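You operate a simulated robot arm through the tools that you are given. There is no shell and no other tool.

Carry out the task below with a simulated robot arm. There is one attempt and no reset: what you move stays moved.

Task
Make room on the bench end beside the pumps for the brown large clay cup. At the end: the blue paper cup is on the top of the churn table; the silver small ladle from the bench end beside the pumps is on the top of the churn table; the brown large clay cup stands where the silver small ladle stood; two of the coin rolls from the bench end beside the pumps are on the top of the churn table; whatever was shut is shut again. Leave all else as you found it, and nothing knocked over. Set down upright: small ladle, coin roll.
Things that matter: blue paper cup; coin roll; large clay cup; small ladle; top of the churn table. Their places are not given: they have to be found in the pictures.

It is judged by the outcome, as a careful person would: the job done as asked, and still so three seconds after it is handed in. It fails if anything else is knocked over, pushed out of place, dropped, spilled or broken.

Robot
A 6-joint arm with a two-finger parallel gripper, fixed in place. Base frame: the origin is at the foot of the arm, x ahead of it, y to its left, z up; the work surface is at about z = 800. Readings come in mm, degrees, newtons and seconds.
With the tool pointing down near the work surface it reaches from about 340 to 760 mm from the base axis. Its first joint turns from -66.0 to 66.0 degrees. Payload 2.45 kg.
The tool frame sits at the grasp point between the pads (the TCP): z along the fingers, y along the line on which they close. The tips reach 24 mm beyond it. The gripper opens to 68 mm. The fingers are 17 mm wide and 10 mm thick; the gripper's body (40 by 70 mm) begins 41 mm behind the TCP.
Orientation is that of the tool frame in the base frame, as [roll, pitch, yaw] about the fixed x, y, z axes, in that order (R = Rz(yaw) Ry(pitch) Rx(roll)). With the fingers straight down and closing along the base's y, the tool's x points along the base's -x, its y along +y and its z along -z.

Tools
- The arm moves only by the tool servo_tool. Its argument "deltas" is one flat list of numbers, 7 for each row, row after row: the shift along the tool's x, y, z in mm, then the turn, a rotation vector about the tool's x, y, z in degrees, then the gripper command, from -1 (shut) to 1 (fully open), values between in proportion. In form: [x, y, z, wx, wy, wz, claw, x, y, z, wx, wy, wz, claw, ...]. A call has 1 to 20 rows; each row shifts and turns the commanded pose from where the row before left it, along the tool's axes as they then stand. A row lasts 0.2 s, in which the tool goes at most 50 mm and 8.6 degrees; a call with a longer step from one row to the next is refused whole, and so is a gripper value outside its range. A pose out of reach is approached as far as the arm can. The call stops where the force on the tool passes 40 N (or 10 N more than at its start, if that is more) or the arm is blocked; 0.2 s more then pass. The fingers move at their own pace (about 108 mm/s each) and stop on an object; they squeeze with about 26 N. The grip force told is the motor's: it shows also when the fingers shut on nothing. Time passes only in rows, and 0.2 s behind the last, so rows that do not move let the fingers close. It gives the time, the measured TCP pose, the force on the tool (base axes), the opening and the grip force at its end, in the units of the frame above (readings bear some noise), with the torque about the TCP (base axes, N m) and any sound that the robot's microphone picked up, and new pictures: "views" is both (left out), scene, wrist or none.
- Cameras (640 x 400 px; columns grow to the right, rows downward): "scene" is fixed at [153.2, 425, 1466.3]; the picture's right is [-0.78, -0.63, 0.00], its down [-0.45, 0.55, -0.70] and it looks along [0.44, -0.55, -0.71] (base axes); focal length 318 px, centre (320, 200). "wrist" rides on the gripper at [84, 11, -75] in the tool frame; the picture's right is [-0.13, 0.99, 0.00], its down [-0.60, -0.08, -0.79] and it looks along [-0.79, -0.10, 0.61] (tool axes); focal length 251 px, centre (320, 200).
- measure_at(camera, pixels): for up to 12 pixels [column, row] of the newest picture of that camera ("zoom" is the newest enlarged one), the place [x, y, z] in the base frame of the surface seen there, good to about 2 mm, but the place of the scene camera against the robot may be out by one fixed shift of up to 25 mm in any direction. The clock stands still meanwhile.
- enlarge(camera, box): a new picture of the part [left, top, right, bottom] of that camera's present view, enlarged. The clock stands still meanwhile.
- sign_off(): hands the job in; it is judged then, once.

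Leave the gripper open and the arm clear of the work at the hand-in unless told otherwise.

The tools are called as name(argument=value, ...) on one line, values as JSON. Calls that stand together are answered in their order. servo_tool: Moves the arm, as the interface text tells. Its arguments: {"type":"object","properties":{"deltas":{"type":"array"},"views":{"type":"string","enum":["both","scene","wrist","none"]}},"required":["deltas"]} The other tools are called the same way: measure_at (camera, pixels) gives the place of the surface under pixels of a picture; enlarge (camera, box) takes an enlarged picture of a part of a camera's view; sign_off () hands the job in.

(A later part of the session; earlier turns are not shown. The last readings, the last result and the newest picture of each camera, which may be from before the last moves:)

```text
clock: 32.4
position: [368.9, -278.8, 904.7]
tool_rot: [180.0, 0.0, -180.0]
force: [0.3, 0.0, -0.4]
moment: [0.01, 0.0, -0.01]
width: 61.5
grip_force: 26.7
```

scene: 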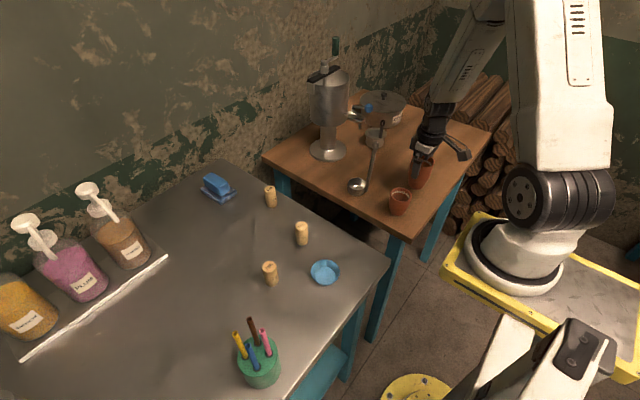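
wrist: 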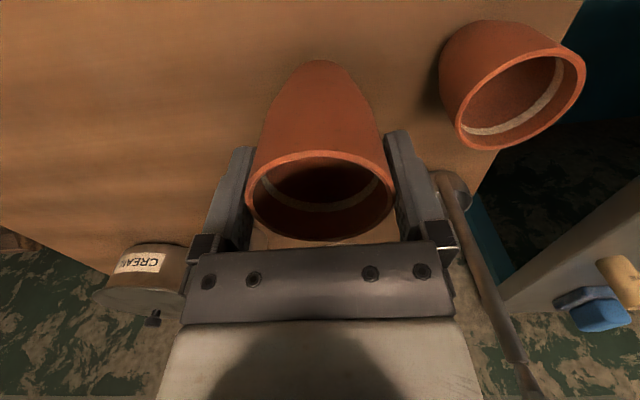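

The cup is up and has not moved in the grip. I'll lift to z≈1090 so its bottom clears the ladle.

servo_tool(deltas=[0, 0, -12, 0, 0, 0, -1, 0, 0, -20, 0, 0, 0, -1, 0, 0, -25, 0, 0, 0, -1, 0, 0, -25, 0, 0, 0, -1, 0, 0, -25, 0, 0, 0, -1, 0, 0, -25, 0, 0, 0, -1, 0, 0, -25, 0, 0, 0, -1, 0, 0, -18, 0, 0, 0, -1, 0, 0, -10, 0, 0, 0, -1, 0, 0, 0, 0, 0, 0, -1], views="wrist")

```text
clock: 34.6
position: [368.9, -278.0, 1090.4]
tool_rot: [180.0, 0.0, 180.0]
force: [-0.3, 0.2, -1.8]
moment: [-0.01, 0.0, -0.01]
width: 61.3
grip_force: 26.1
```

wrist: 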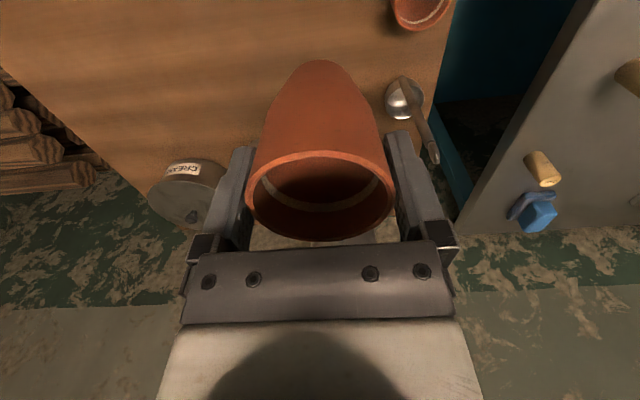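

I'll carry the cup along y at x≈369 past the ladle, then diagonally to above the ladle's old spot (588,170.5).

servo_tool(deltas=[0, 10, 0, 0, 0, 0, -1, 0, 20, 0, 0, 0, 0, -1, 0, 28, 0, 0, 0, 0, -1, 0, 28, 0, 0, 0, 0, -1, 0, 28, 0, 0, 0, 0, -1, 0, 28, 0, 0, 0, 0, -1, 0, 28, 0, 0, 0, 0, -1, 0, 28, 0, 0, 0, 0, -1, 0, 28, 0, 0, 0, 0, -1, -27, 27.5, 0, 0, 0, 0, -1, -27, 27.5, 0, 0, 0, 0, -1, -27, 27.5, 0, 0, 0, 0, -1, -27, 27.5, 0, 0, 0, 0, -1, -27, 27.5, 0, 0, 0, 0, -1, -27, 27.5, 0, 0, 0, 0, -1, -27, 27.5, 0, 0, 0, 0, -1, -18, 19, 0, 0, 0, 0, -1, -12, 12.5, 0, 0, 0, 0, -1, 0, 0, 0, 0, 0, 0, -1])

```text
clock: 38.6
position: [587.7, 169.8, 1090.5]
tool_rot: [-179.9, 0.0, 179.9]
force: [-0.4, -0.3, -1.0]
moment: [0.03, -0.02, 0.0]
width: 61.4
grip_force: 26.4
```

scene: 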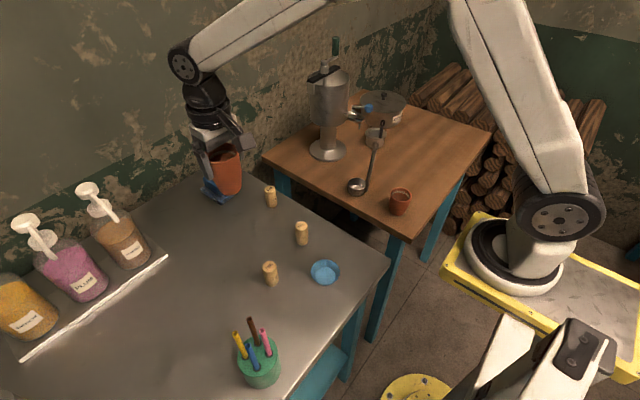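
wrist: 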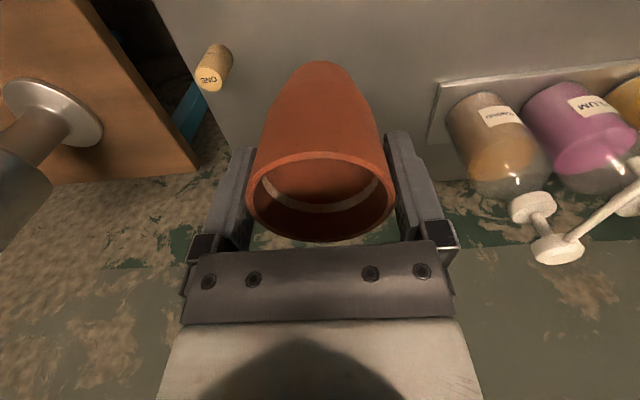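

The cup is over the spot. Before lowering, I'll check how close the pump bottles, the soap and ONE are.

measure_at(camera="wrist", pixels=[[460, 120], [500, 180], [530, 205], [555, 248], [437, 100], [212, 75], [440, 130]])

```text
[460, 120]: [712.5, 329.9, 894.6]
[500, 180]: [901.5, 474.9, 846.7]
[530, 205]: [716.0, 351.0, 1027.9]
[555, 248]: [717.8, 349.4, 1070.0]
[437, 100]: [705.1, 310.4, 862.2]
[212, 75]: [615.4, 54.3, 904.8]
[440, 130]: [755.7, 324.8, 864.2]
```

The pump tray starts at about (705,310), well clear. I'll lower to about 4 mm above the bench, at TCP z≈930.

servo_tool(deltas=[0, 0, 12, 0, 0, 0, -1, 0, 0, 25, 0, 0, 0, -1, 0, 0, 25, 0, 0, 0, -1, 0, 0, 25, 0, 0, 0, -1, 0, 0, 25, 0, 0, 0, -1, 0, 0, 22, 0, 0, 0, -1, 0, 0, 14, 0, 0, 0, -1, 0, 0, 8, 0, 0, 0, -1, 0, 0, 4, 0, 0, 0, -1, 0, 0, 0, 0, 0, 0, -1])

```text
clock: 40.8
position: [588.4, 170.5, 929.5]
tool_rot: [-179.9, 0.0, 179.9]
force: [0.1, -0.1, -0.3]
moment: [0.0, 0.02, 0.01]
width: 61.3
grip_force: 26.4
```

scene: 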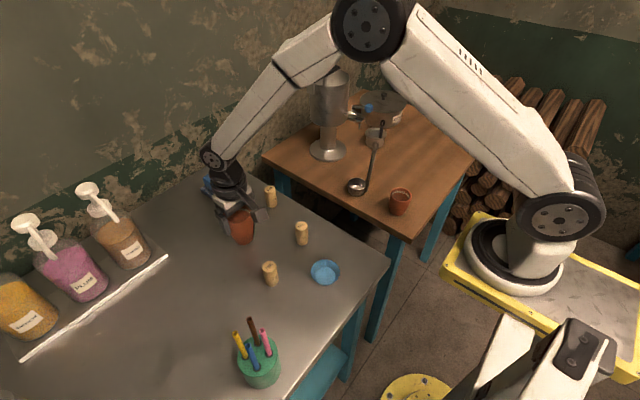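
wrist: 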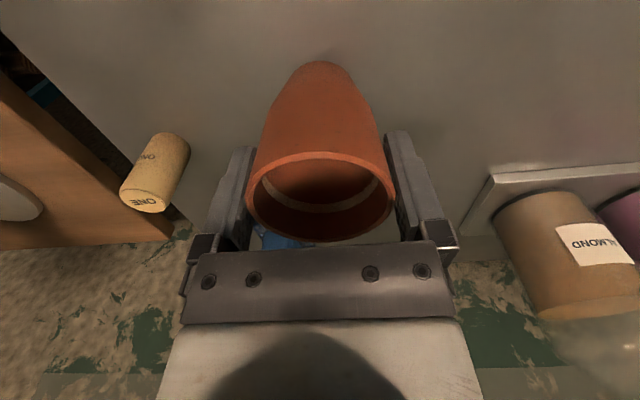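

It is on the spot. I'll lower in small steps until I feel contact.

servo_tool(deltas=[0, 0, 1.2, 0, 0, 0, -1, 0, 0, 1.2, 0, 0, 0, -1, 0, 0, 0, 0, 0, 0, -1], views="none")

servo_tool(deltas=[0, 0, 0.8, 0, 0, 0, -1, 0, 0, 0, 0, 0, 0, -1], views="none")

servo_tool(deltas=[0, 0, 0.6, 0, 0, 0, -1, 0, 0, 0, 0, 0, 0, -1], views="none")

```text
clock: 41.6
position: [587.6, 170.5, 928.0]
tool_rot: [-179.9, 0.0, 180.0]
force: [0.1, 0.1, -1.2]
moment: [-0.03, 0.02, 0.02]
width: 61.3
grip_force: 26.3
```

```text
clock: 42.2
position: [587.4, 169.6, 928.2]
tool_rot: [-179.8, 0.1, -180.0]
force: [-0.1, -0.2, -1.3]
moment: [-0.02, 0.0, 0.04]
width: 61.2
grip_force: 26.5
```

```text
clock: 42.8
position: [589.1, 170.6, 926.4]
tool_rot: [-180.0, 0.0, -180.0]
force: [-2.1, -0.3, 6.5]
moment: [0.01, 0.1, 0.02]
width: 61.4
grip_force: 26.1
```

There is contact (6.5 N). I'll ease off 0.4 mm, open fully and wait.

servo_tool(deltas=[0, 0, -0.4, 0, 0, 0, -1, 0, 0, 0, 0, 0, 0, 0.82, 0, 0, 0, 0, 0, 0, 0.9, 0, 0, 0, 0, 0, 0, 1, 0, 0, 0, 0, 0, 0, 1, 0, 0, 0, 0, 0, 0, 1])

```text
clock: 44.2
position: [587.5, 170.6, 926.5]
tool_rot: [-179.9, 0.0, 180.0]
force: [0.2, 0.2, 0.3]
moment: [0.02, 0.0, -0.01]
width: 68.1
grip_force: 0.1
```

scene: 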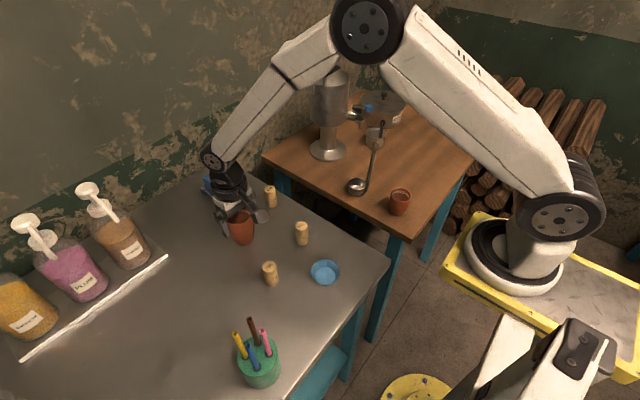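
wrist: 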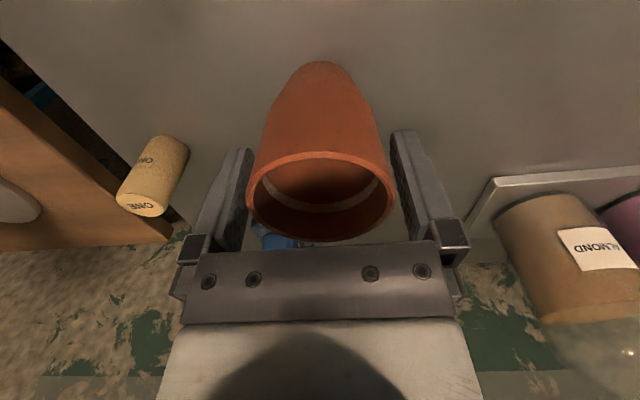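

The cup stands free. I'll rise straight up, then move over the blue paper cup near (378.5,131) at z≈1000 to look.

servo_tool(deltas=[0, 0, -8, 0, 0, 0, 1, 0, 0, -12, 0, 0, 0, 1, 0, 0, -20, 0, 0, 0, 1, 0, 0, -30, 0, 0, 0, 1, 0, 0, -30, 0, 0, 0, 1, 30, -6, 0, 0, 0, 0, 1, 45, -8, 0, 0, 0, 0, 1, 45, -8, 0, 0, 0, 0, 1, 45, -8, 0, 0, 0, 0, 1, 30, -6, 0, 0, 0, 0, 1, 14, -3.5, 0, 0, 0, 0, 1, 0, 0, 25, 0, 0, 0, 1, 0, 0, 20, 0, 0, 0, 1, 0, 0, 0, 0, 0, 0, 1, 0, 0, 0, 0, 0, 0, 1])

```text
clock: 47.4
position: [379.0, 131.8, 981.6]
tool_rot: [-179.9, 0.0, -180.0]
force: [0.2, -0.2, -0.3]
moment: [-0.02, 0.0, -0.01]
width: 68.2
grip_force: 0.1
```

scene: 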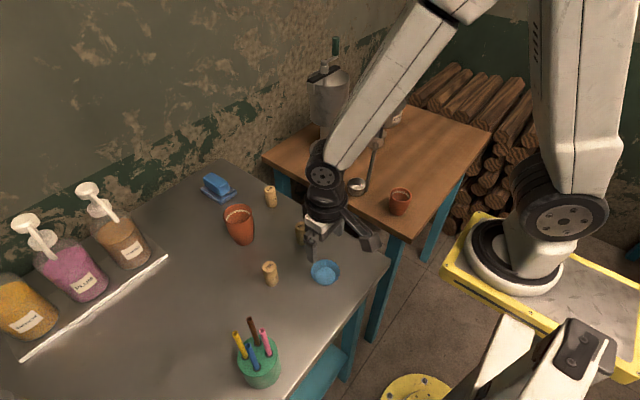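
wrist: 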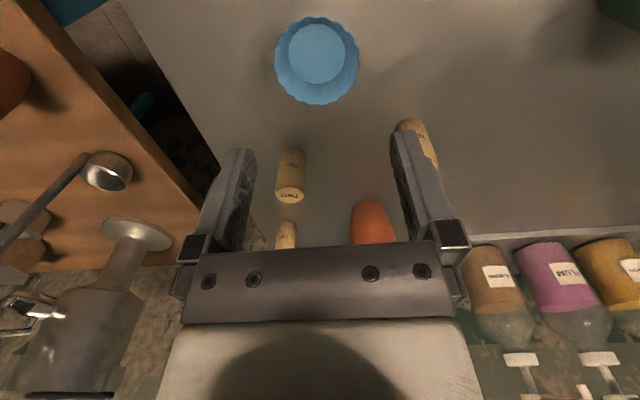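

The clay cup stands in place. Now I'll zoom on the blue cup at (317,60).

enlarge(camera="wrist", box=[260, 5, 376, 115])

```text
3.64 times, centred on (318, 60) of wrist
```

zoom: 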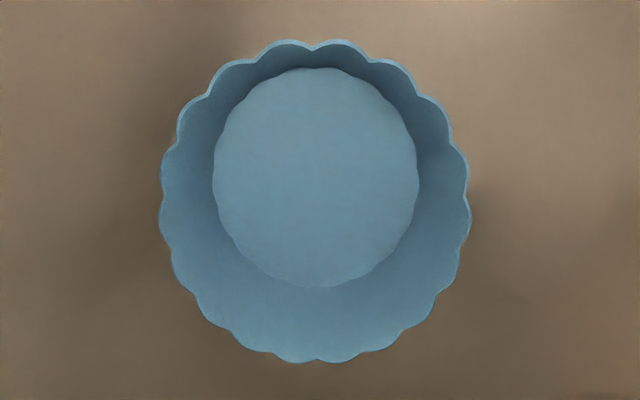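

measure_at(camera="zoom", pixels=[[166, 200], [465, 195], [290, 44], [340, 44], [300, 356], [335, 356], [200, 105], [420, 100], [205, 310], [430, 305], [315, 180], [560, 200]])

```text
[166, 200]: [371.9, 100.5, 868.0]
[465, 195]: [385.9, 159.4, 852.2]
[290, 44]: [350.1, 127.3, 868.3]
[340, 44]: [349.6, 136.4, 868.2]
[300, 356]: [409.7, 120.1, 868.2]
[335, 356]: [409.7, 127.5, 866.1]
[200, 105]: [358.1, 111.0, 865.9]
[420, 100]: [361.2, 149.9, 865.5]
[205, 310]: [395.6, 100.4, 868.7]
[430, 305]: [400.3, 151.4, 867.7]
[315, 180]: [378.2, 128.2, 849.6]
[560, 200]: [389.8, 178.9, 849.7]
```

The cup's centre is near (379,128.6), with the rim at z≈868 and about 60 mm across. The paper is light and delicate, so I'll close to a commanded width and not squeeze fully. I'll shift 2.3 mm in −y, descend to z≈902 and recheck.

servo_tool(deltas=[0, -2.3, 0, 0, 0, 0, 1, 0, 0, 30, 0, 0, 0, 1, 0, 0, 30, 0, 0, 0, 1, 0, 0, 20, 0, 0, 0, 1, 0, 0, 0, 0, 0, 0, 1, 0, 0, 0, 0, 0, 0, 1], views="wrist")

enlarge(camera="wrist", box=[210, 40, 430, 200])

```text
clock: 48.8
position: [380.2, 128.4, 902.3]
tool_rot: [-179.9, -0.1, 180.0]
force: [0.5, 0.6, 0.0]
moment: [-0.02, -0.04, 0.0]
width: 67.9
grip_force: 0.1
```

wrist: 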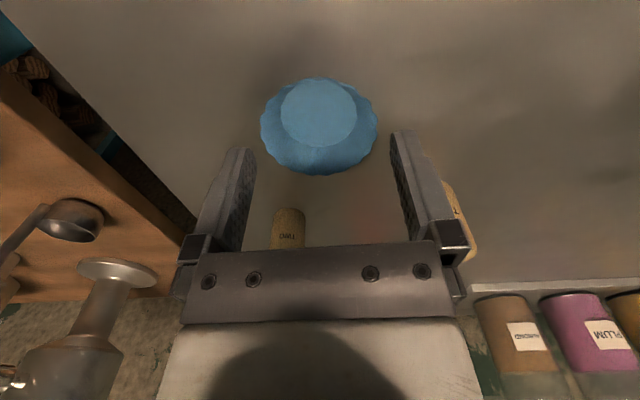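

```text
2.50 times, centred on (320, 120) of wrist
```

zoom: 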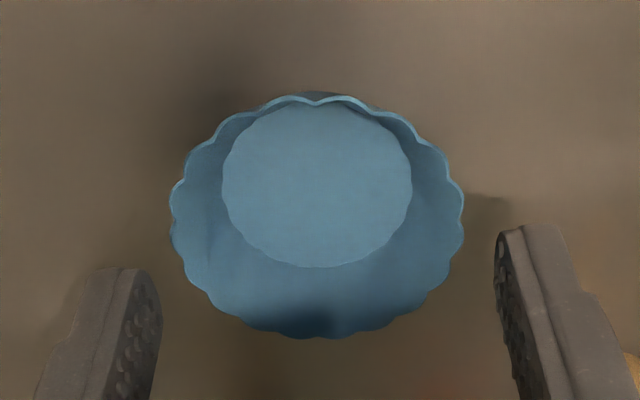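

It is well centred, with the rim at columns 170–464 in the zoom (middle 317). I'll descend to z≈876.5 with the tips about 2.5 mm above the bench.

servo_tool(deltas=[0, -0.5, 8, 0, 0, 0, 1, 0, 0, 8, 0, 0, 0, 1, 0, 0, 6, 0, 0, 0, 1, 0, 0, 3.8, 0, 0, 0, 1, 0, 0, 0, 0, 0, 0, 1, 0, 0, 0, 0, 0, 0, 1], views="wrist")

```text
clock: 50.2
position: [379.2, 129.1, 875.7]
tool_rot: [-179.9, 0.0, -180.0]
force: [-0.1, -0.1, -0.3]
moment: [0.0, -0.01, 0.01]
width: 67.9
grip_force: 0.0
```

wrist: 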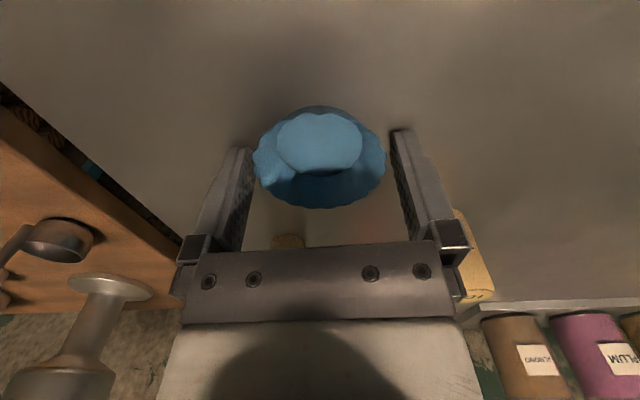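

The cup sits between the fingers. I'll close gently to a commanded 60 mm, then 59 mm, and read the grip force.

servo_tool(deltas=[0, 0, 0, 0, 0, 0, 0.9, 0, 0, 0, 0, 0, 0, 0.82, 0, 0, 0, 0, 0, 0, 0.78, 0, 0, 0, 0, 0, 0, 0.765], views="none")

servo_tool(deltas=[0, 0, 0, 0, 0, 0, 0.735, 0, 0, 0, 0, 0, 0, 0.735], views="none")

```text
clock: 51.2
position: [378.4, 128.1, 876.2]
tool_rot: [-179.9, 0.1, 180.0]
force: [-0.1, 0.9, 0.1]
moment: [0.04, 0.0, -0.02]
width: 61.2
grip_force: 0.5
```

```text
clock: 51.8
position: [378.3, 127.6, 877.6]
tool_rot: [-179.9, 0.0, 179.9]
force: [-0.6, 0.6, 0.8]
moment: [0.02, 0.01, 0.03]
width: 59.6
grip_force: 5.5
```

The grip is gentle at 5.5 N and 59.6 mm. I'll try a small lift and look.

servo_tool(deltas=[0, 0, -2, 0, 0, 0, 0.735, 0, 0, -4, 0, 0, 0, 0.735, 0, 0, -8, 0, 0, 0, 0.735, 0, 0, 0, 0, 0, 0, 0.735])

enlarge(camera="scene", box=[280, 220, 380, 300])

```text
clock: 52.8
position: [378.5, 128.8, 891.2]
tool_rot: [-180.0, -0.1, 179.9]
force: [-0.1, 0.7, 0.0]
moment: [0.0, 0.0, 0.01]
width: 59.9
grip_force: 0.4
```

scene: 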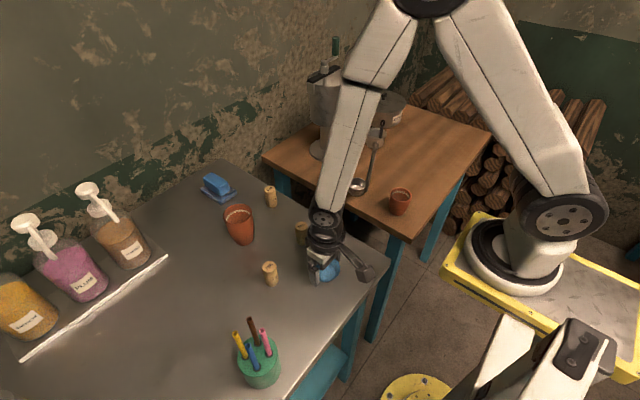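
wrist: 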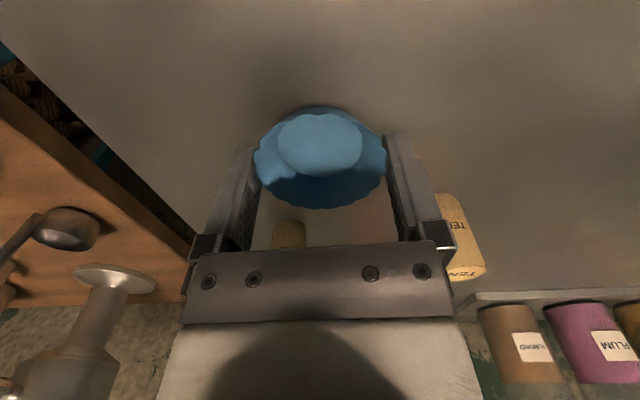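

```text
5.00 times, centred on (330, 260) of scene
```

zoom: 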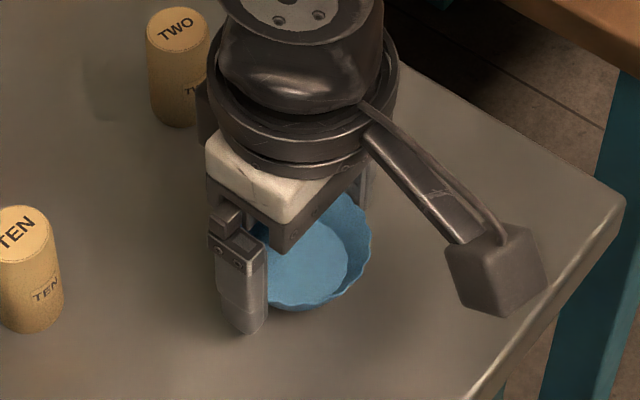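

The cup comes up with the gripper, but the grip reads only 0.4 N. I'll tighten slightly for security.

servo_tool(deltas=[0, 0, 0, 0, 0, 0, 0.715, 0, 0, 0, 0, 0, 0, 0.7, 0, 0, 0, 0, 0, 0, 0.7], views="wrist")

```text
clock: 53.6
position: [380.1, 128.2, 889.5]
tool_rot: [-179.9, 0.0, 180.0]
force: [0.2, -0.1, 0.6]
moment: [0.0, 0.0, 0.02]
width: 58.2
grip_force: 12.3
```

wrist: 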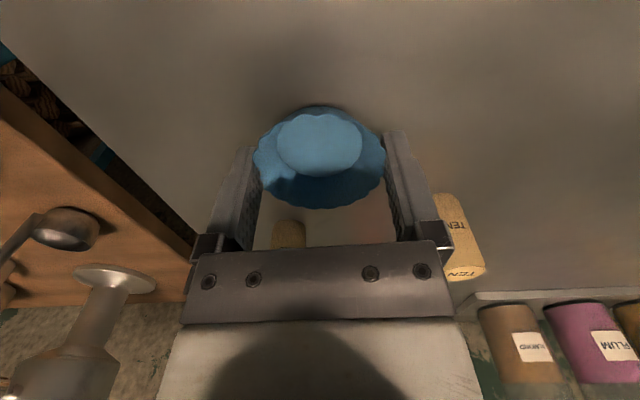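

The grip is 12 N, more than needed for paper. I'll ease it a touch.

servo_tool(deltas=[0, 0, 0, 0, 0, 0, 0.72, 0, 0, 0, 0, 0, 0, 0.72], views="none")

```text
clock: 54.2
position: [379.4, 129.4, 890.1]
tool_rot: [-179.9, 0.0, 179.9]
force: [-0.2, 0.1, 0.9]
moment: [-0.01, 0.01, 0.0]
width: 59.6
grip_force: 0.6
```

servo_tool(deltas=[0, 0, 0, 0, 0, 0, 0.705, 0, 0, 0, 0, 0, 0, 0.705, 0, 0, 0, 0, 0, 0, 0.705, 0, 0, 0, 0, 0, 0, 0.705], views="none")

servo_tool(deltas=[0, 0, 0, 0, 0, 0, 0.705], views="wrist")

```text
clock: 55.2
position: [379.9, 129.4, 890.8]
tool_rot: [-179.9, 0.0, 180.0]
force: [0.2, -0.1, 0.3]
moment: [-0.01, -0.01, 0.01]
width: 59.2
grip_force: 1.1
```

```text
clock: 55.6
position: [378.9, 129.7, 890.1]
tool_rot: [-179.9, 0.0, -180.0]
force: [0.2, -0.3, -0.7]
moment: [0.02, -0.02, 0.0]
width: 59.2
grip_force: 1.5
```

wrist: 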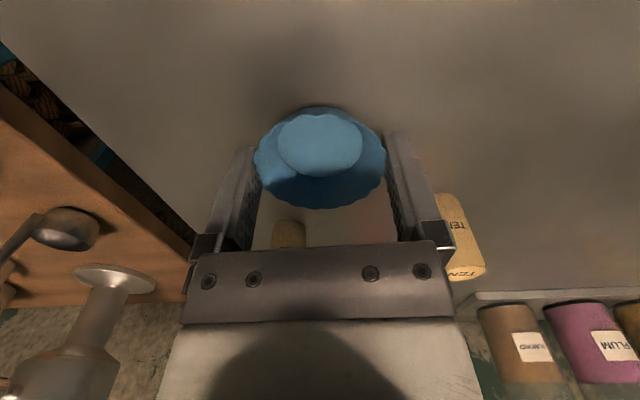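

The steady grip at this command is about 1.5 N at 59.2 mm. I'll step slightly tighter to about 3 N and lift 40 mm to test.

servo_tool(deltas=[0, 0, 0, 0, 0, 0, 0.695, 0, 0, 0, 0, 0, 0, 0.685, 0, 0, 0, 0, 0, 0, 0.675, 0, 0, -4, 0, 0, 0, 0.675, 0, 0, -8, 0, 0, 0, 0.675, 0, 0, -12, 0, 0, 0, 0.675, 0, 0, -12, 0, 0, 0, 0.675, 0, 0, 0, 0, 0, 0, 0.675], views="both")

enlarge(camera="scene", box=[280, 220, 380, 300])

```text
clock: 57.4
position: [379.3, 127.2, 926.1]
tool_rot: [-179.9, -0.1, -179.9]
force: [-0.7, 0.6, -0.8]
moment: [0.0, -0.02, -0.03]
width: 57.9
grip_force: 12.0
```

scene: 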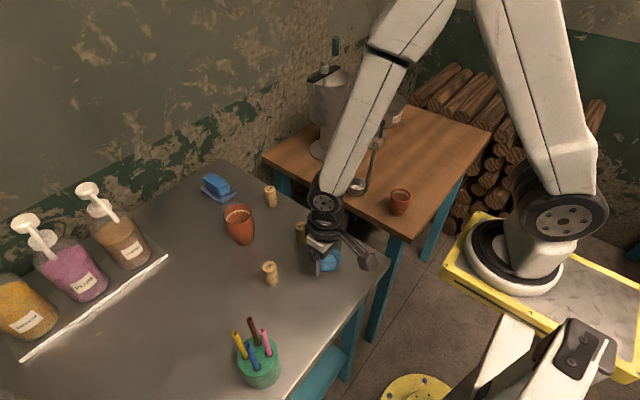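
wrist: 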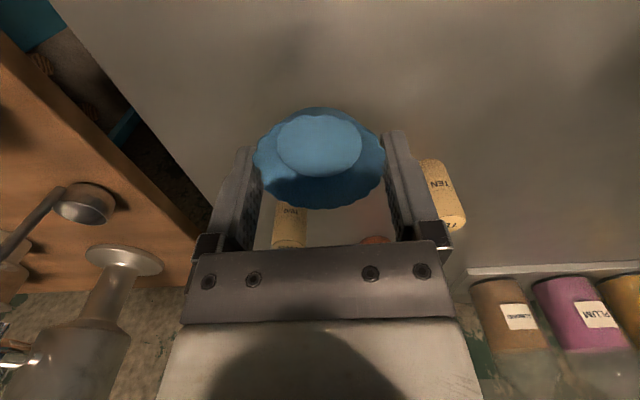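

```text
5.00 times, centred on (330, 260) of scene
```

zoom: 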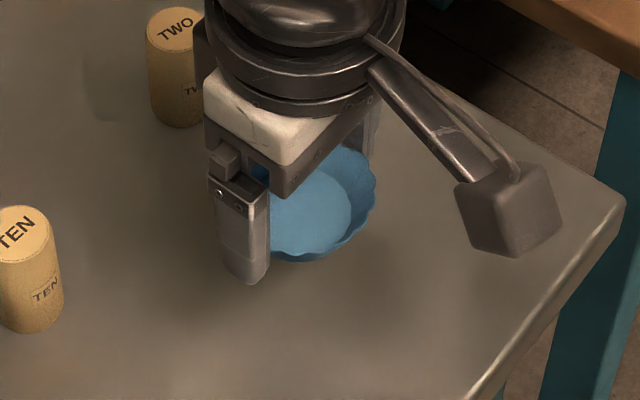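

The cup is held level and undeformed. I'll ease to 0.69, lift to z≈1000, and carry along x≈379 toward the wooden table.

servo_tool(deltas=[0, 0, -8, 0, 0, 0, 0.69, 0, 0, -16, 0, 0, 0, 0.69, 0, 0, -22, 0, 0, 0, 0.69, 0, 0, -18, 0, 0, 0, 0.69, 0, 0, -8, 0, 0, 0, 0.69, 0, -8, 0, 0, 0, 0, 0.69, 0, -16, 0, 0, 0, 0, 0.69, 0, -24, 0, 0, 0, 0, 0.69, 0, -24, 0, 0, 0, 0, 0.69, 0, -24, 0, 0, 0, 0, 0.69, 0, -24, 0, 0, 0, 0, 0.69, 0, -16, 0, 0, 0, 0, 0.69, 0, -8, 0, 0, 0, 0, 0.69, 0, 0, 0, 0, 0, 0, 0.69], views="wrist")

```text
clock: 60.4
position: [377.8, -16.2, 998.8]
tool_rot: [-179.9, 0.0, -180.0]
force: [0.4, -0.2, 0.3]
moment: [0.02, -0.02, -0.01]
width: 58.8
grip_force: 5.8
```

wrist: 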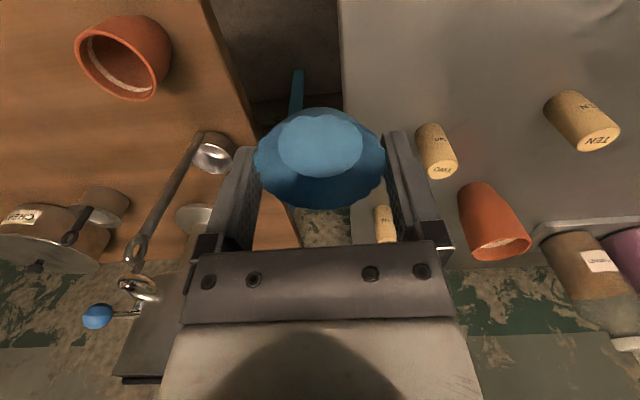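

The grip is stable at about 6 N. I'll continue along y to −330, then move +x to 460.

servo_tool(deltas=[0, -8, 0, 0, 0, 0, 0.69, 0, -16, 0, 0, 0, 0, 0.69, 0, -24, 0, 0, 0, 0, 0.69, 0, -24, 0, 0, 0, 0, 0.69, 0, -24, 0, 0, 0, 0, 0.69, 0, -24, 0, 0, 0, 0, 0.69, 0, -24, 0, 0, 0, 0, 0.69, 0, -24, 0, 0, 0, 0, 0.69, 0, -24, 0, 0, 0, 0, 0.69, 0, -24, 0, 0, 0, 0, 0.69, 0, -24, 0, 0, 0, 0, 0.69, 0, -24, 0, 0, 0, 0, 0.69, 0, -24, 0, 0, 0, 0, 0.69, 0, -16, 0, 0, 0, 0, 0.69, -10, -10, 0, 0, 0, 0, 0.69, -24, 0, 0, 0, 0, 0, 0.69, -24, 0, 0, 0, 0, 0, 0.69, -16, 0, 0, 0, 0, 0, 0.69, -7, 0, 0, 0, 0, 0, 0.69, 0, 0, 0, 0, 0, 0, 0.69])

```text
clock: 64.6
position: [461.2, -330.1, 999.1]
tool_rot: [180.0, 0.1, -180.0]
force: [-0.7, 1.4, -0.1]
moment: [0.0, 0.0, 0.02]
width: 58.7
grip_force: 6.2
```

scene: 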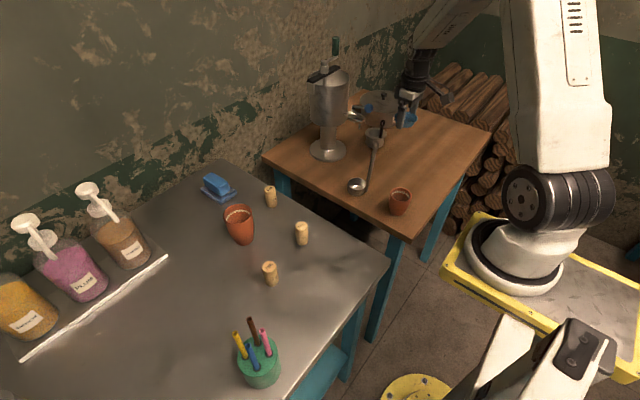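
wrist: 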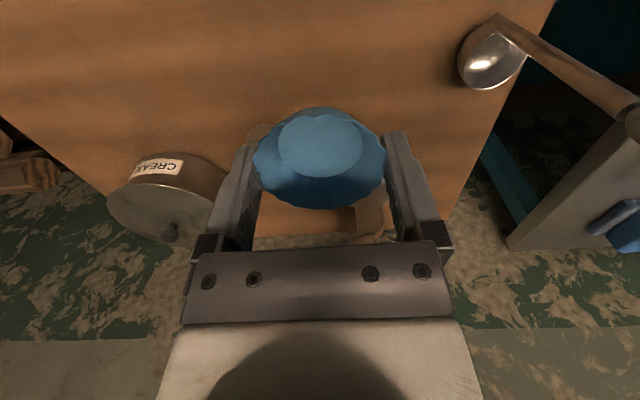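

The spot below is clear wood. The small pan, the churn and the ladle are all over 100 mm away. I'll lower to about 2.5 mm above the table, at TCP z≈829.

servo_tool(deltas=[0, 0, 10, 0, 0, 0, 0.69, 0, 0, 22, 0, 0, 0, 0.69, 0, 0, 25, 0, 0, 0, 0.69, 0, 0, 25, 0, 0, 0, 0.69, 0, 0, 25, 0, 0, 0, 0.69, 0, 0, 25, 0, 0, 0, 0.69, 0, 0, 20, 0, 0, 0, 0.69, 0, 0, 12, 0, 0, 0, 0.69, 0, 0, 6, 0, 0, 0, 0.69, 0, 0, 0, 0, 0, 0, 0.69, 0, 0, 0, 0, 0, 0, 0.69])

```text
clock: 67.0
position: [460.5, -329.5, 829.6]
tool_rot: [-179.8, -0.1, 180.0]
force: [0.1, 0.0, 0.2]
moment: [0.02, 0.0, 0.02]
width: 58.3
grip_force: 0.6
```

scene: 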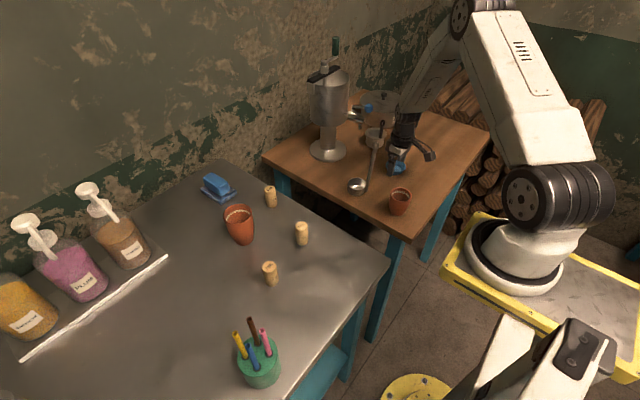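
wrist: 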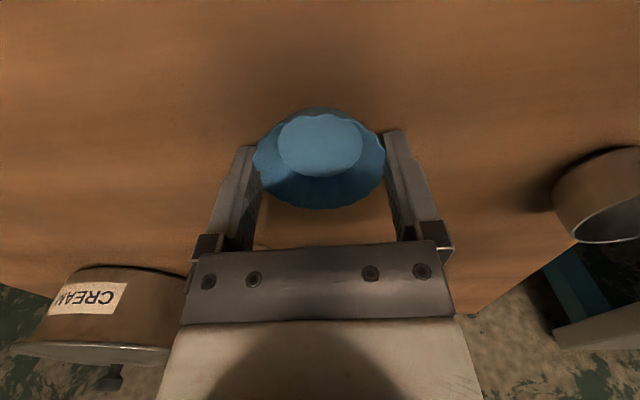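

The cup is just above the wood. I'll lower the last couple of millimetres and open slowly.

servo_tool(deltas=[0, 0, 1, 0, 0, 0, 0.69, 0, 0, 1, 0, 0, 0, 0.69, 0, 0, 0.6, 0, 0, 0, 0.69, 0, 0, 0, 0, 0, 0, 0.69], views="none")

servo_tool(deltas=[0, 0, 0, 0, 0, 0, 0.72, 0, 0, 0, 0, 0, 0, 0.75, 0, 0, 0, 0, 0, 0, 0.8, 0, 0, 0, 0, 0, 0, 0.87, 0, 0, 0, 0, 0, 0, 0.94, 0, 0, 0, 0, 0, 0, 1, 0, 0, 0, 0, 0, 0, 1], views="both")

```text
clock: 68.0
position: [459.3, -330.1, 825.9]
tool_rot: [-179.9, 0.1, -180.0]
force: [0.1, -0.7, 0.0]
moment: [0.0, 0.01, 0.02]
width: 58.7
grip_force: 5.9
```

```text
clock: 69.6
position: [460.4, -329.3, 825.6]
tool_rot: [-180.0, 0.0, 180.0]
force: [0.1, 0.2, 0.2]
moment: [0.03, 0.0, 0.0]
width: 67.9
grip_force: 0.1
```

scene: 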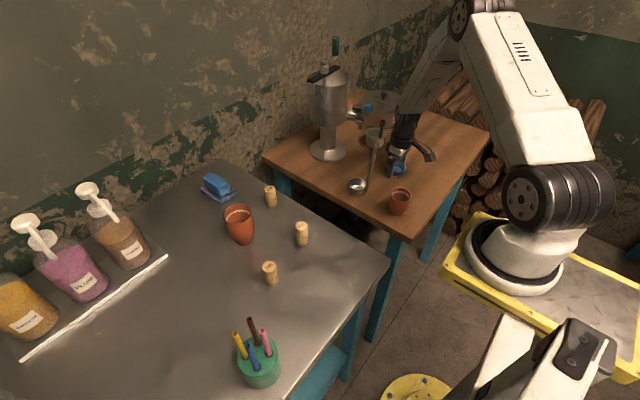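
wrist: 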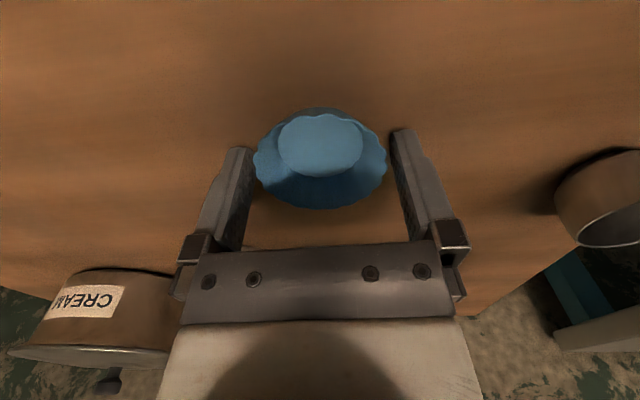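

The blue cup stands flat and undistorted. I'll rise straight up to z≈1060, above the ladle, then go over to coin roll TWO near (481,88).

servo_tool(deltas=[0, 0, -5, 0, 0, 0, 1, 0, 0, -15, 0, 0, 0, 1, 0, 0, -40, 0, 0, 0, 1, 0, 0, -48, 0, 0, 0, 1, 0, 0, -48, 0, 0, 0, 1, 0, 0, -48, 0, 0, 0, 1, 0, 0, -30, 0, 0, 0, 1, -2, 30, 0, 0, 0, 0, 1, -2, 44, 0, 0, 0, 0, 1, -2, 44, 0, 0, 0, 0, 1, -2, 44, 0, 0, 0, 0, 1, -2, 44, 0, 0, 0, 0, 1, -2, 44, 0, 0, 0, 0, 1, -2, 44, 0, 0, 0, 0, 1, -2, 44, 0, 0, 0, 0, 1, -2, 44, 0, 0, 0, 0, 1, -3, 36, 0, 0, 0, 0, 1, 0, 0, 40, 0, 0, 0, 1, 0, 0, 40, 0, 0, 0, 1, 0, 0, 0, 0, 0, 0, 1])

```text
clock: 73.8
position: [481.3, 89.4, 979.9]
tool_rot: [-179.9, 0.0, -180.0]
force: [-0.3, 0.5, 0.3]
moment: [0.03, 0.01, 0.01]
width: 68.0
grip_force: 0.0
```

scene: 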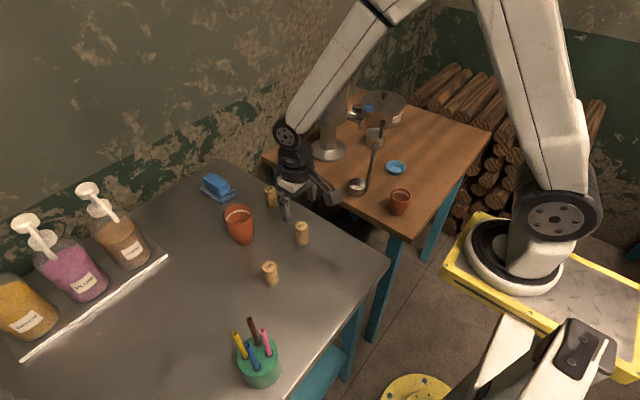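
wrist: 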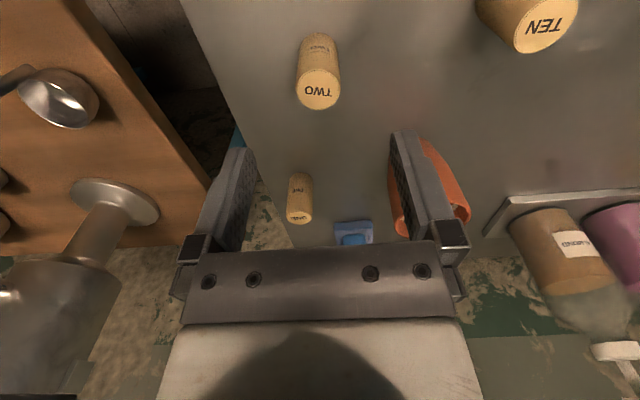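

The blue cup is fine on the wood. The top of roll TWO is at (319,90). I'll zoom in and measure it.

enlarge(camera="wrist", box=[280, 20, 360, 120])

measure_at(camera="wrist", pixels=[[299, 90], [339, 90], [319, 71], [319, 106], [319, 90], [305, 78], [333, 78], [307, 102], [332, 102]])

```text
4.00 times, centred on (320, 70) of wrist
```

zoom: 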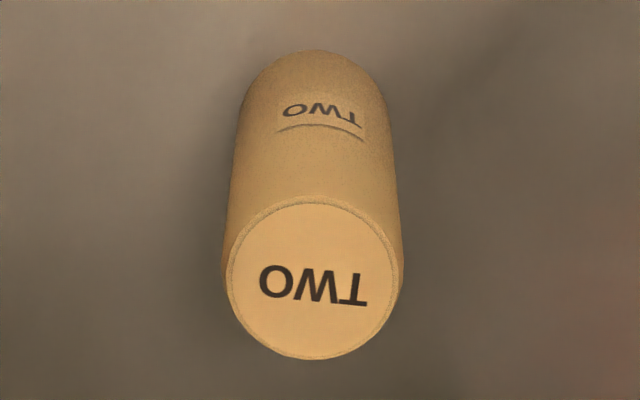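

```text
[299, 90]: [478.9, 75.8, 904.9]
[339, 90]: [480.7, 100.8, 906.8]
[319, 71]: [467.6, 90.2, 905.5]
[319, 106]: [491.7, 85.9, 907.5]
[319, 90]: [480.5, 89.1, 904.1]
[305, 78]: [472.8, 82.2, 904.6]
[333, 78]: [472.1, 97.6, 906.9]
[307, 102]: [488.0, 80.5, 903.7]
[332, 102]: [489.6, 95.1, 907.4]
```

TWO is centred at (480.2,88.3), about 26 mm across, with its top at 905. I'll adjust by about a millimetre, descend to z≈882 and close.

servo_tool(deltas=[0.8, -0.8, 30, 0, 0, 0, 1, 0, 0, 30, 0, 0, 0, 1, 0, 0, 20, 0, 0, 0, 1, 0, 0, 12, 0, 0, 0, 1, 0, 0, 6, 0, 0, 0, 1, 0, 0, 0, 0, 0, 0, 1, 0, 0, 0, 0, 0, 0, 0.3, 0, 0, 0, 0, 0, 0, -0.1, 0, 0, 0, 0, 0, 0, -0.3, 0, 0, 0, 0, 0, 0, -1, 0, 0, 0, 0, 0, 0, -1])

```text
clock: 76.2
position: [479.5, 86.0, 881.4]
tool_rot: [-179.9, -0.1, -179.9]
force: [1.0, -0.3, 0.1]
moment: [-0.01, 0.04, 0.0]
width: 28.5
grip_force: 26.2
```

scene: 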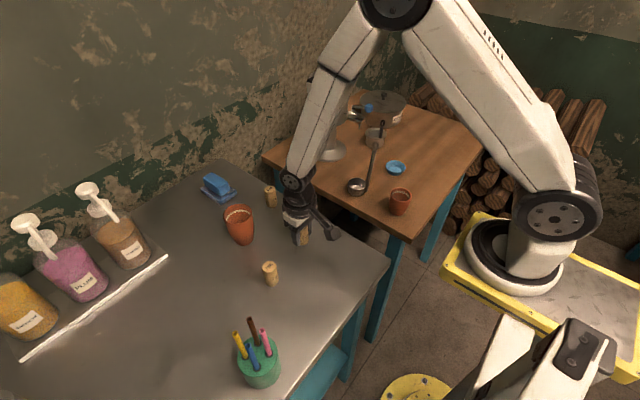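
wrist: 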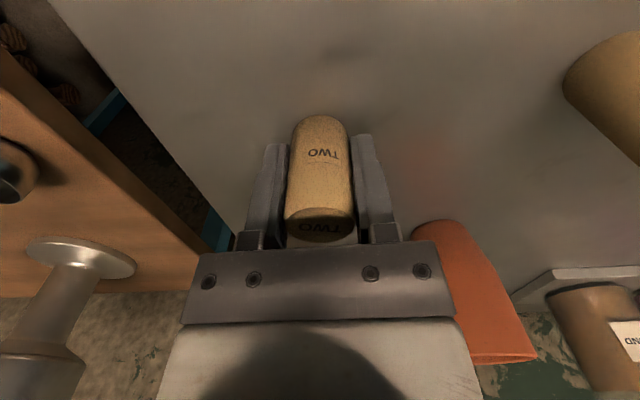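

TWO is held at 28.5 mm. I'll lift to z≈1060.

servo_tool(deltas=[0, 0, -4, 0, 0, 0, -1, 0, 0, -10, 0, 0, 0, -1, 0, 0, -20, 0, 0, 0, -1, 0, 0, -30, 0, 0, 0, -1, 0, 0, -30, 0, 0, 0, -1, 0, 0, -30, 0, 0, 0, -1, 0, 0, -30, 0, 0, 0, -1, 0, 0, -20, 0, 0, 0, -1, 0, 0, -6, 0, 0, 0, -1, 0, 0, 0, 0, 0, 0, -1], views="wrist")

```text
clock: 78.4
position: [480.2, 87.3, 1060.9]
tool_rot: [-179.9, 0.1, 179.9]
force: [0.5, 0.2, -0.7]
moment: [0.0, -0.02, 0.01]
width: 28.7
grip_force: 26.4
```

wrist: 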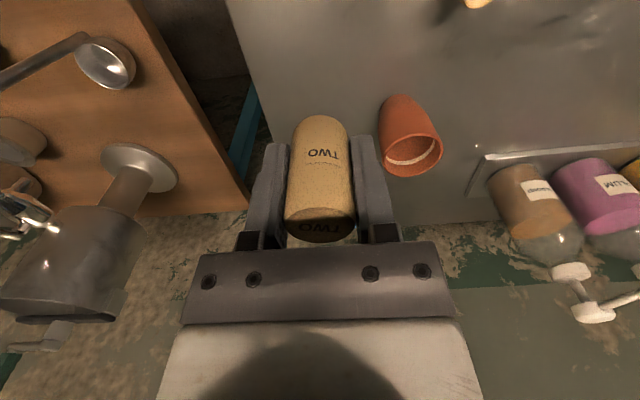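

I'll carry TWO via x≈400 to stay off the ladle, over to (450,−410).

servo_tool(deltas=[7, -12, 0, 0, 0, 0, -1, 13, -25, 0, 0, 0, 0, -1, 15, -28, 0, 0, 0, 0, -1, 15, -28, 0, 0, 0, 0, -1, 15, -28, 0, 0, 0, 0, -1, 15, -27, 0, 0, 0, 0, -1, 0, -30, 0, 0, 0, 0, -1, 0, -30, 0, 0, 0, 0, -1, 0, -30, 0, 0, 0, 0, -1, 0, -30, 0, 0, 0, 0, -1, 0, -30, 0, 0, 0, 0, -1, 0, -30, 0, 0, 0, 0, -1, 0, -30, 0, 0, 0, 0, -1, 0, -30, 0, 0, 0, 0, -1, -13, -30, 0, 0, 0, 0, -1, -13, -30, 0, 0, 0, 0, -1, -12, -25, 0, 0, 0, 0, -1, -8, -17, 0, 0, 0, 0, -1, -4, -8, 0, 0, 0, 0, -1, 0, 0, 0, 0, 0, 0, -1])

```text
clock: 82.6
position: [449.8, -410.1, 1061.5]
tool_rot: [-180.0, -0.1, -179.9]
force: [-0.1, 0.5, -0.7]
moment: [-0.04, -0.01, 0.01]
width: 28.8
grip_force: 25.7
```

scene: 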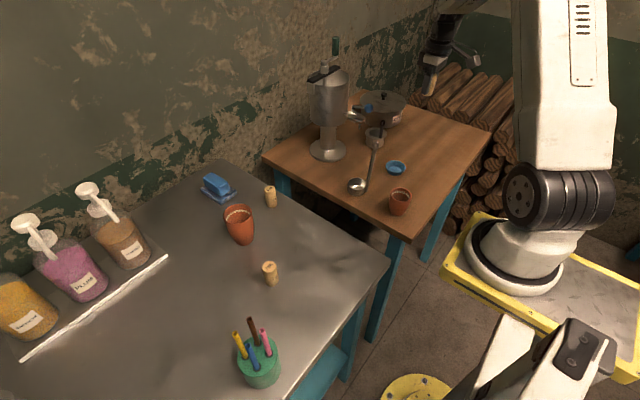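
wrist: 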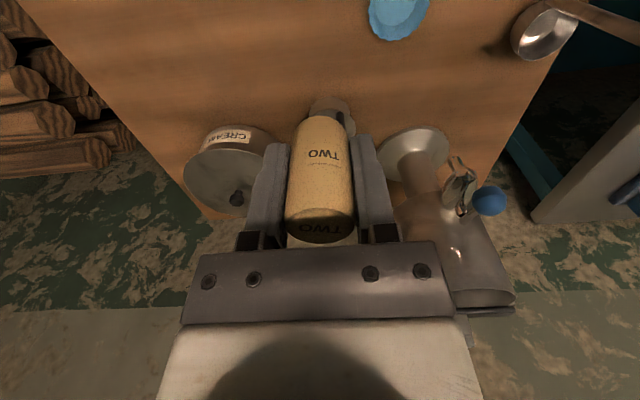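

Directly below, at about (320,3), is clear wood well inside the table. I'll lower to just above it, at TCP z≈835.

servo_tool(deltas=[0, 0, 12, 0, 0, 0, -1, 0, 0, 28, 0, 0, 0, -1, 0, 0, 30, 0, 0, 0, -1, 0, 0, 30, 0, 0, 0, -1, 0, 0, 30, 0, 0, 0, -1, 0, 0, 30, 0, 0, 0, -1, 0, 0, 28, 0, 0, 0, -1, 0, 0, 20, 0, 0, 0, -1, 0, 0, 12, 0, 0, 0, -1, 0, 0, 6, 0, 0, 0, -1, 0, 0, 0, 0, 0, 0, -1, 0, 0, 0, 0, 0, 0, -1])

```text
clock: 85.2
position: [451.1, -410.9, 836.1]
tool_rot: [180.0, 0.1, 180.0]
force: [-0.2, 0.1, -1.9]
moment: [0.05, 0.01, -0.02]
width: 28.5
grip_force: 25.7
```

scene: 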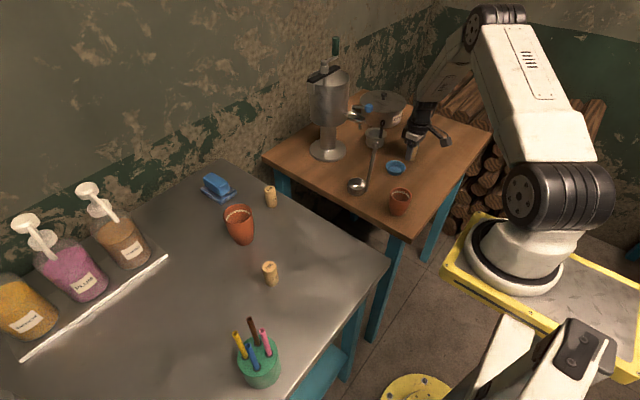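
wrist: 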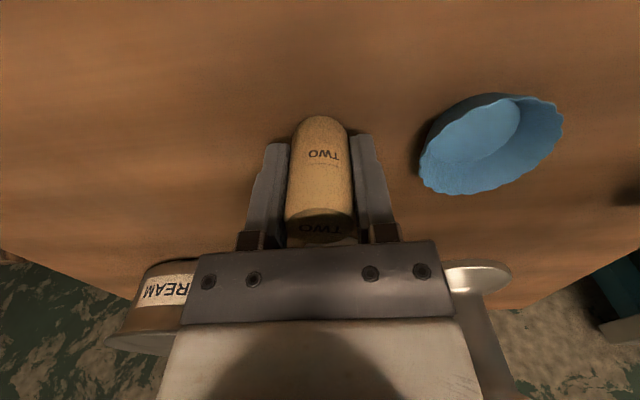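

I'll step down to contact.

servo_tool(deltas=[0, 0, 1.2, 0, 0, 0, -1, 0, 0, 1.2, 0, 0, 0, -1, 0, 0, 0.8, 0, 0, 0, -1, 0, 0, 0, 0, 0, 0, -1], views="none")

servo_tool(deltas=[0, 0, 0.8, 0, 0, 0, -1, 0, 0, 0, 0, 0, 0, -1], views="none")

```text
clock: 86.2
position: [450.0, -410.3, 831.9]
tool_rot: [-180.0, 0.0, -180.0]
force: [1.6, -0.4, -1.3]
moment: [-0.03, -0.01, 0.03]
width: 28.6
grip_force: 25.7
```

```text
clock: 86.8
position: [451.4, -410.3, 832.5]
tool_rot: [-179.8, 0.0, 180.0]
force: [-0.3, 0.2, -0.9]
moment: [0.01, 0.02, -0.02]
width: 28.7
grip_force: 25.4
```

servo_tool(deltas=[0, 0, 0.6, 0, 0, 0, -1, 0, 0, 0, 0, 0, 0, -1], views="none")

servo_tool(deltas=[0, 0, 0.6, 0, 0, 0, -1, 0, 0, 0, 0, 0, 0, -1], views="none")

```text
clock: 87.4
position: [450.1, -410.4, 831.0]
tool_rot: [-179.8, 0.0, -180.0]
force: [0.6, 0.6, -1.2]
moment: [0.0, -0.01, -0.02]
width: 28.6
grip_force: 25.8
```

```text
clock: 88.0
position: [451.1, -410.7, 831.9]
tool_rot: [-179.9, 0.0, -180.0]
force: [-0.8, 1.7, 4.8]
moment: [0.13, 0.02, 0.0]
width: 28.7
grip_force: 26.4
```

There is contact (4.8 N). I'll ease off slightly and open to about 46 mm.

servo_tool(deltas=[0, 0, -0.3, 0, 0, 0, -1, 0, 0, 0, 0, 0, 0, -0.12, 0, 0, 0, 0, 0, 0, 0, 0, 0, 0, 0, 0, 0, 0.2, 0, 0, 0, 0, 0, 0, 0.35, 0, 0, 0, 0, 0, 0, 0.35, 0, 0, 0, 0, 0, 0, 0.35])

```text
clock: 89.6
position: [450.8, -410.6, 831.6]
tool_rot: [-180.0, 0.1, -180.0]
force: [-1.0, 0.0, 0.3]
moment: [0.02, 0.03, 0.03]
width: 45.9
grip_force: 0.1
```

scene: 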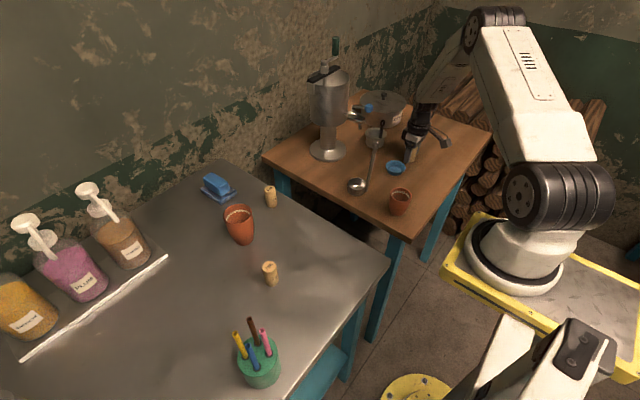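
wrist: 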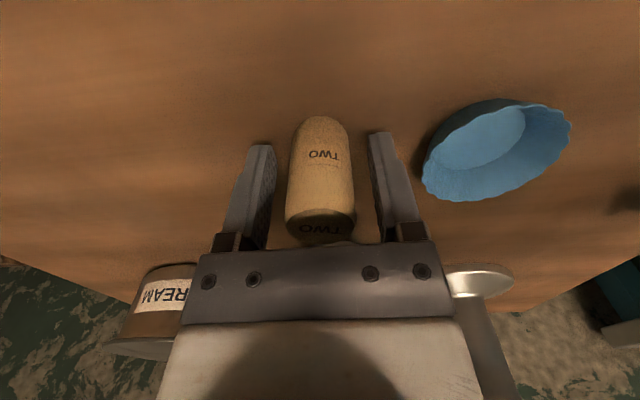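

TWO stands upright. I'll rise to z≈1060.

servo_tool(deltas=[0, 0, -5, 0, 0, 0, 0.35, 0, 0, -15, 0, 0, 0, 0.35, 0, 0, -30, 0, 0, 0, 0.35, 0, 0, -45, 0, 0, 0, 0.35, 0, 0, -45, 0, 0, 0, 0.5, 0, 0, -45, 0, 0, 0, 1, 0, 0, -45, 0, 0, 0, 1, 0, 30, 0, 0, 0, 0, 1, 0, 45, 0, 0, 0, 0, 1, 0, 45, 0, 0, 0, 0, 1, 0, 45, 0, 0, 0, 0, 1, 0, 45, 0, 0, 0, 0, 1, 0, 0, 0, 0, 0, 0, 1])

```text
clock: 92.4
position: [451.5, -200.0, 1061.8]
tool_rot: [-179.9, 0.0, -180.0]
force: [-0.1, 0.0, -0.4]
moment: [-0.01, 0.01, 0.0]
width: 68.1
grip_force: 0.1
```

scene: 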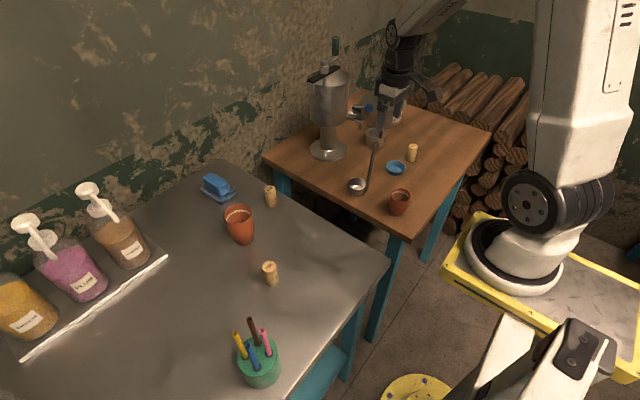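
wrist: 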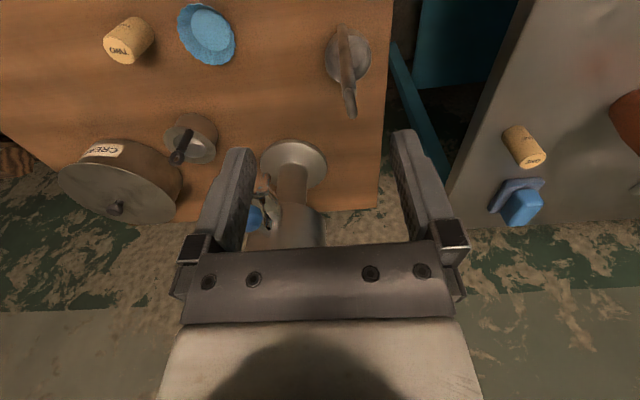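

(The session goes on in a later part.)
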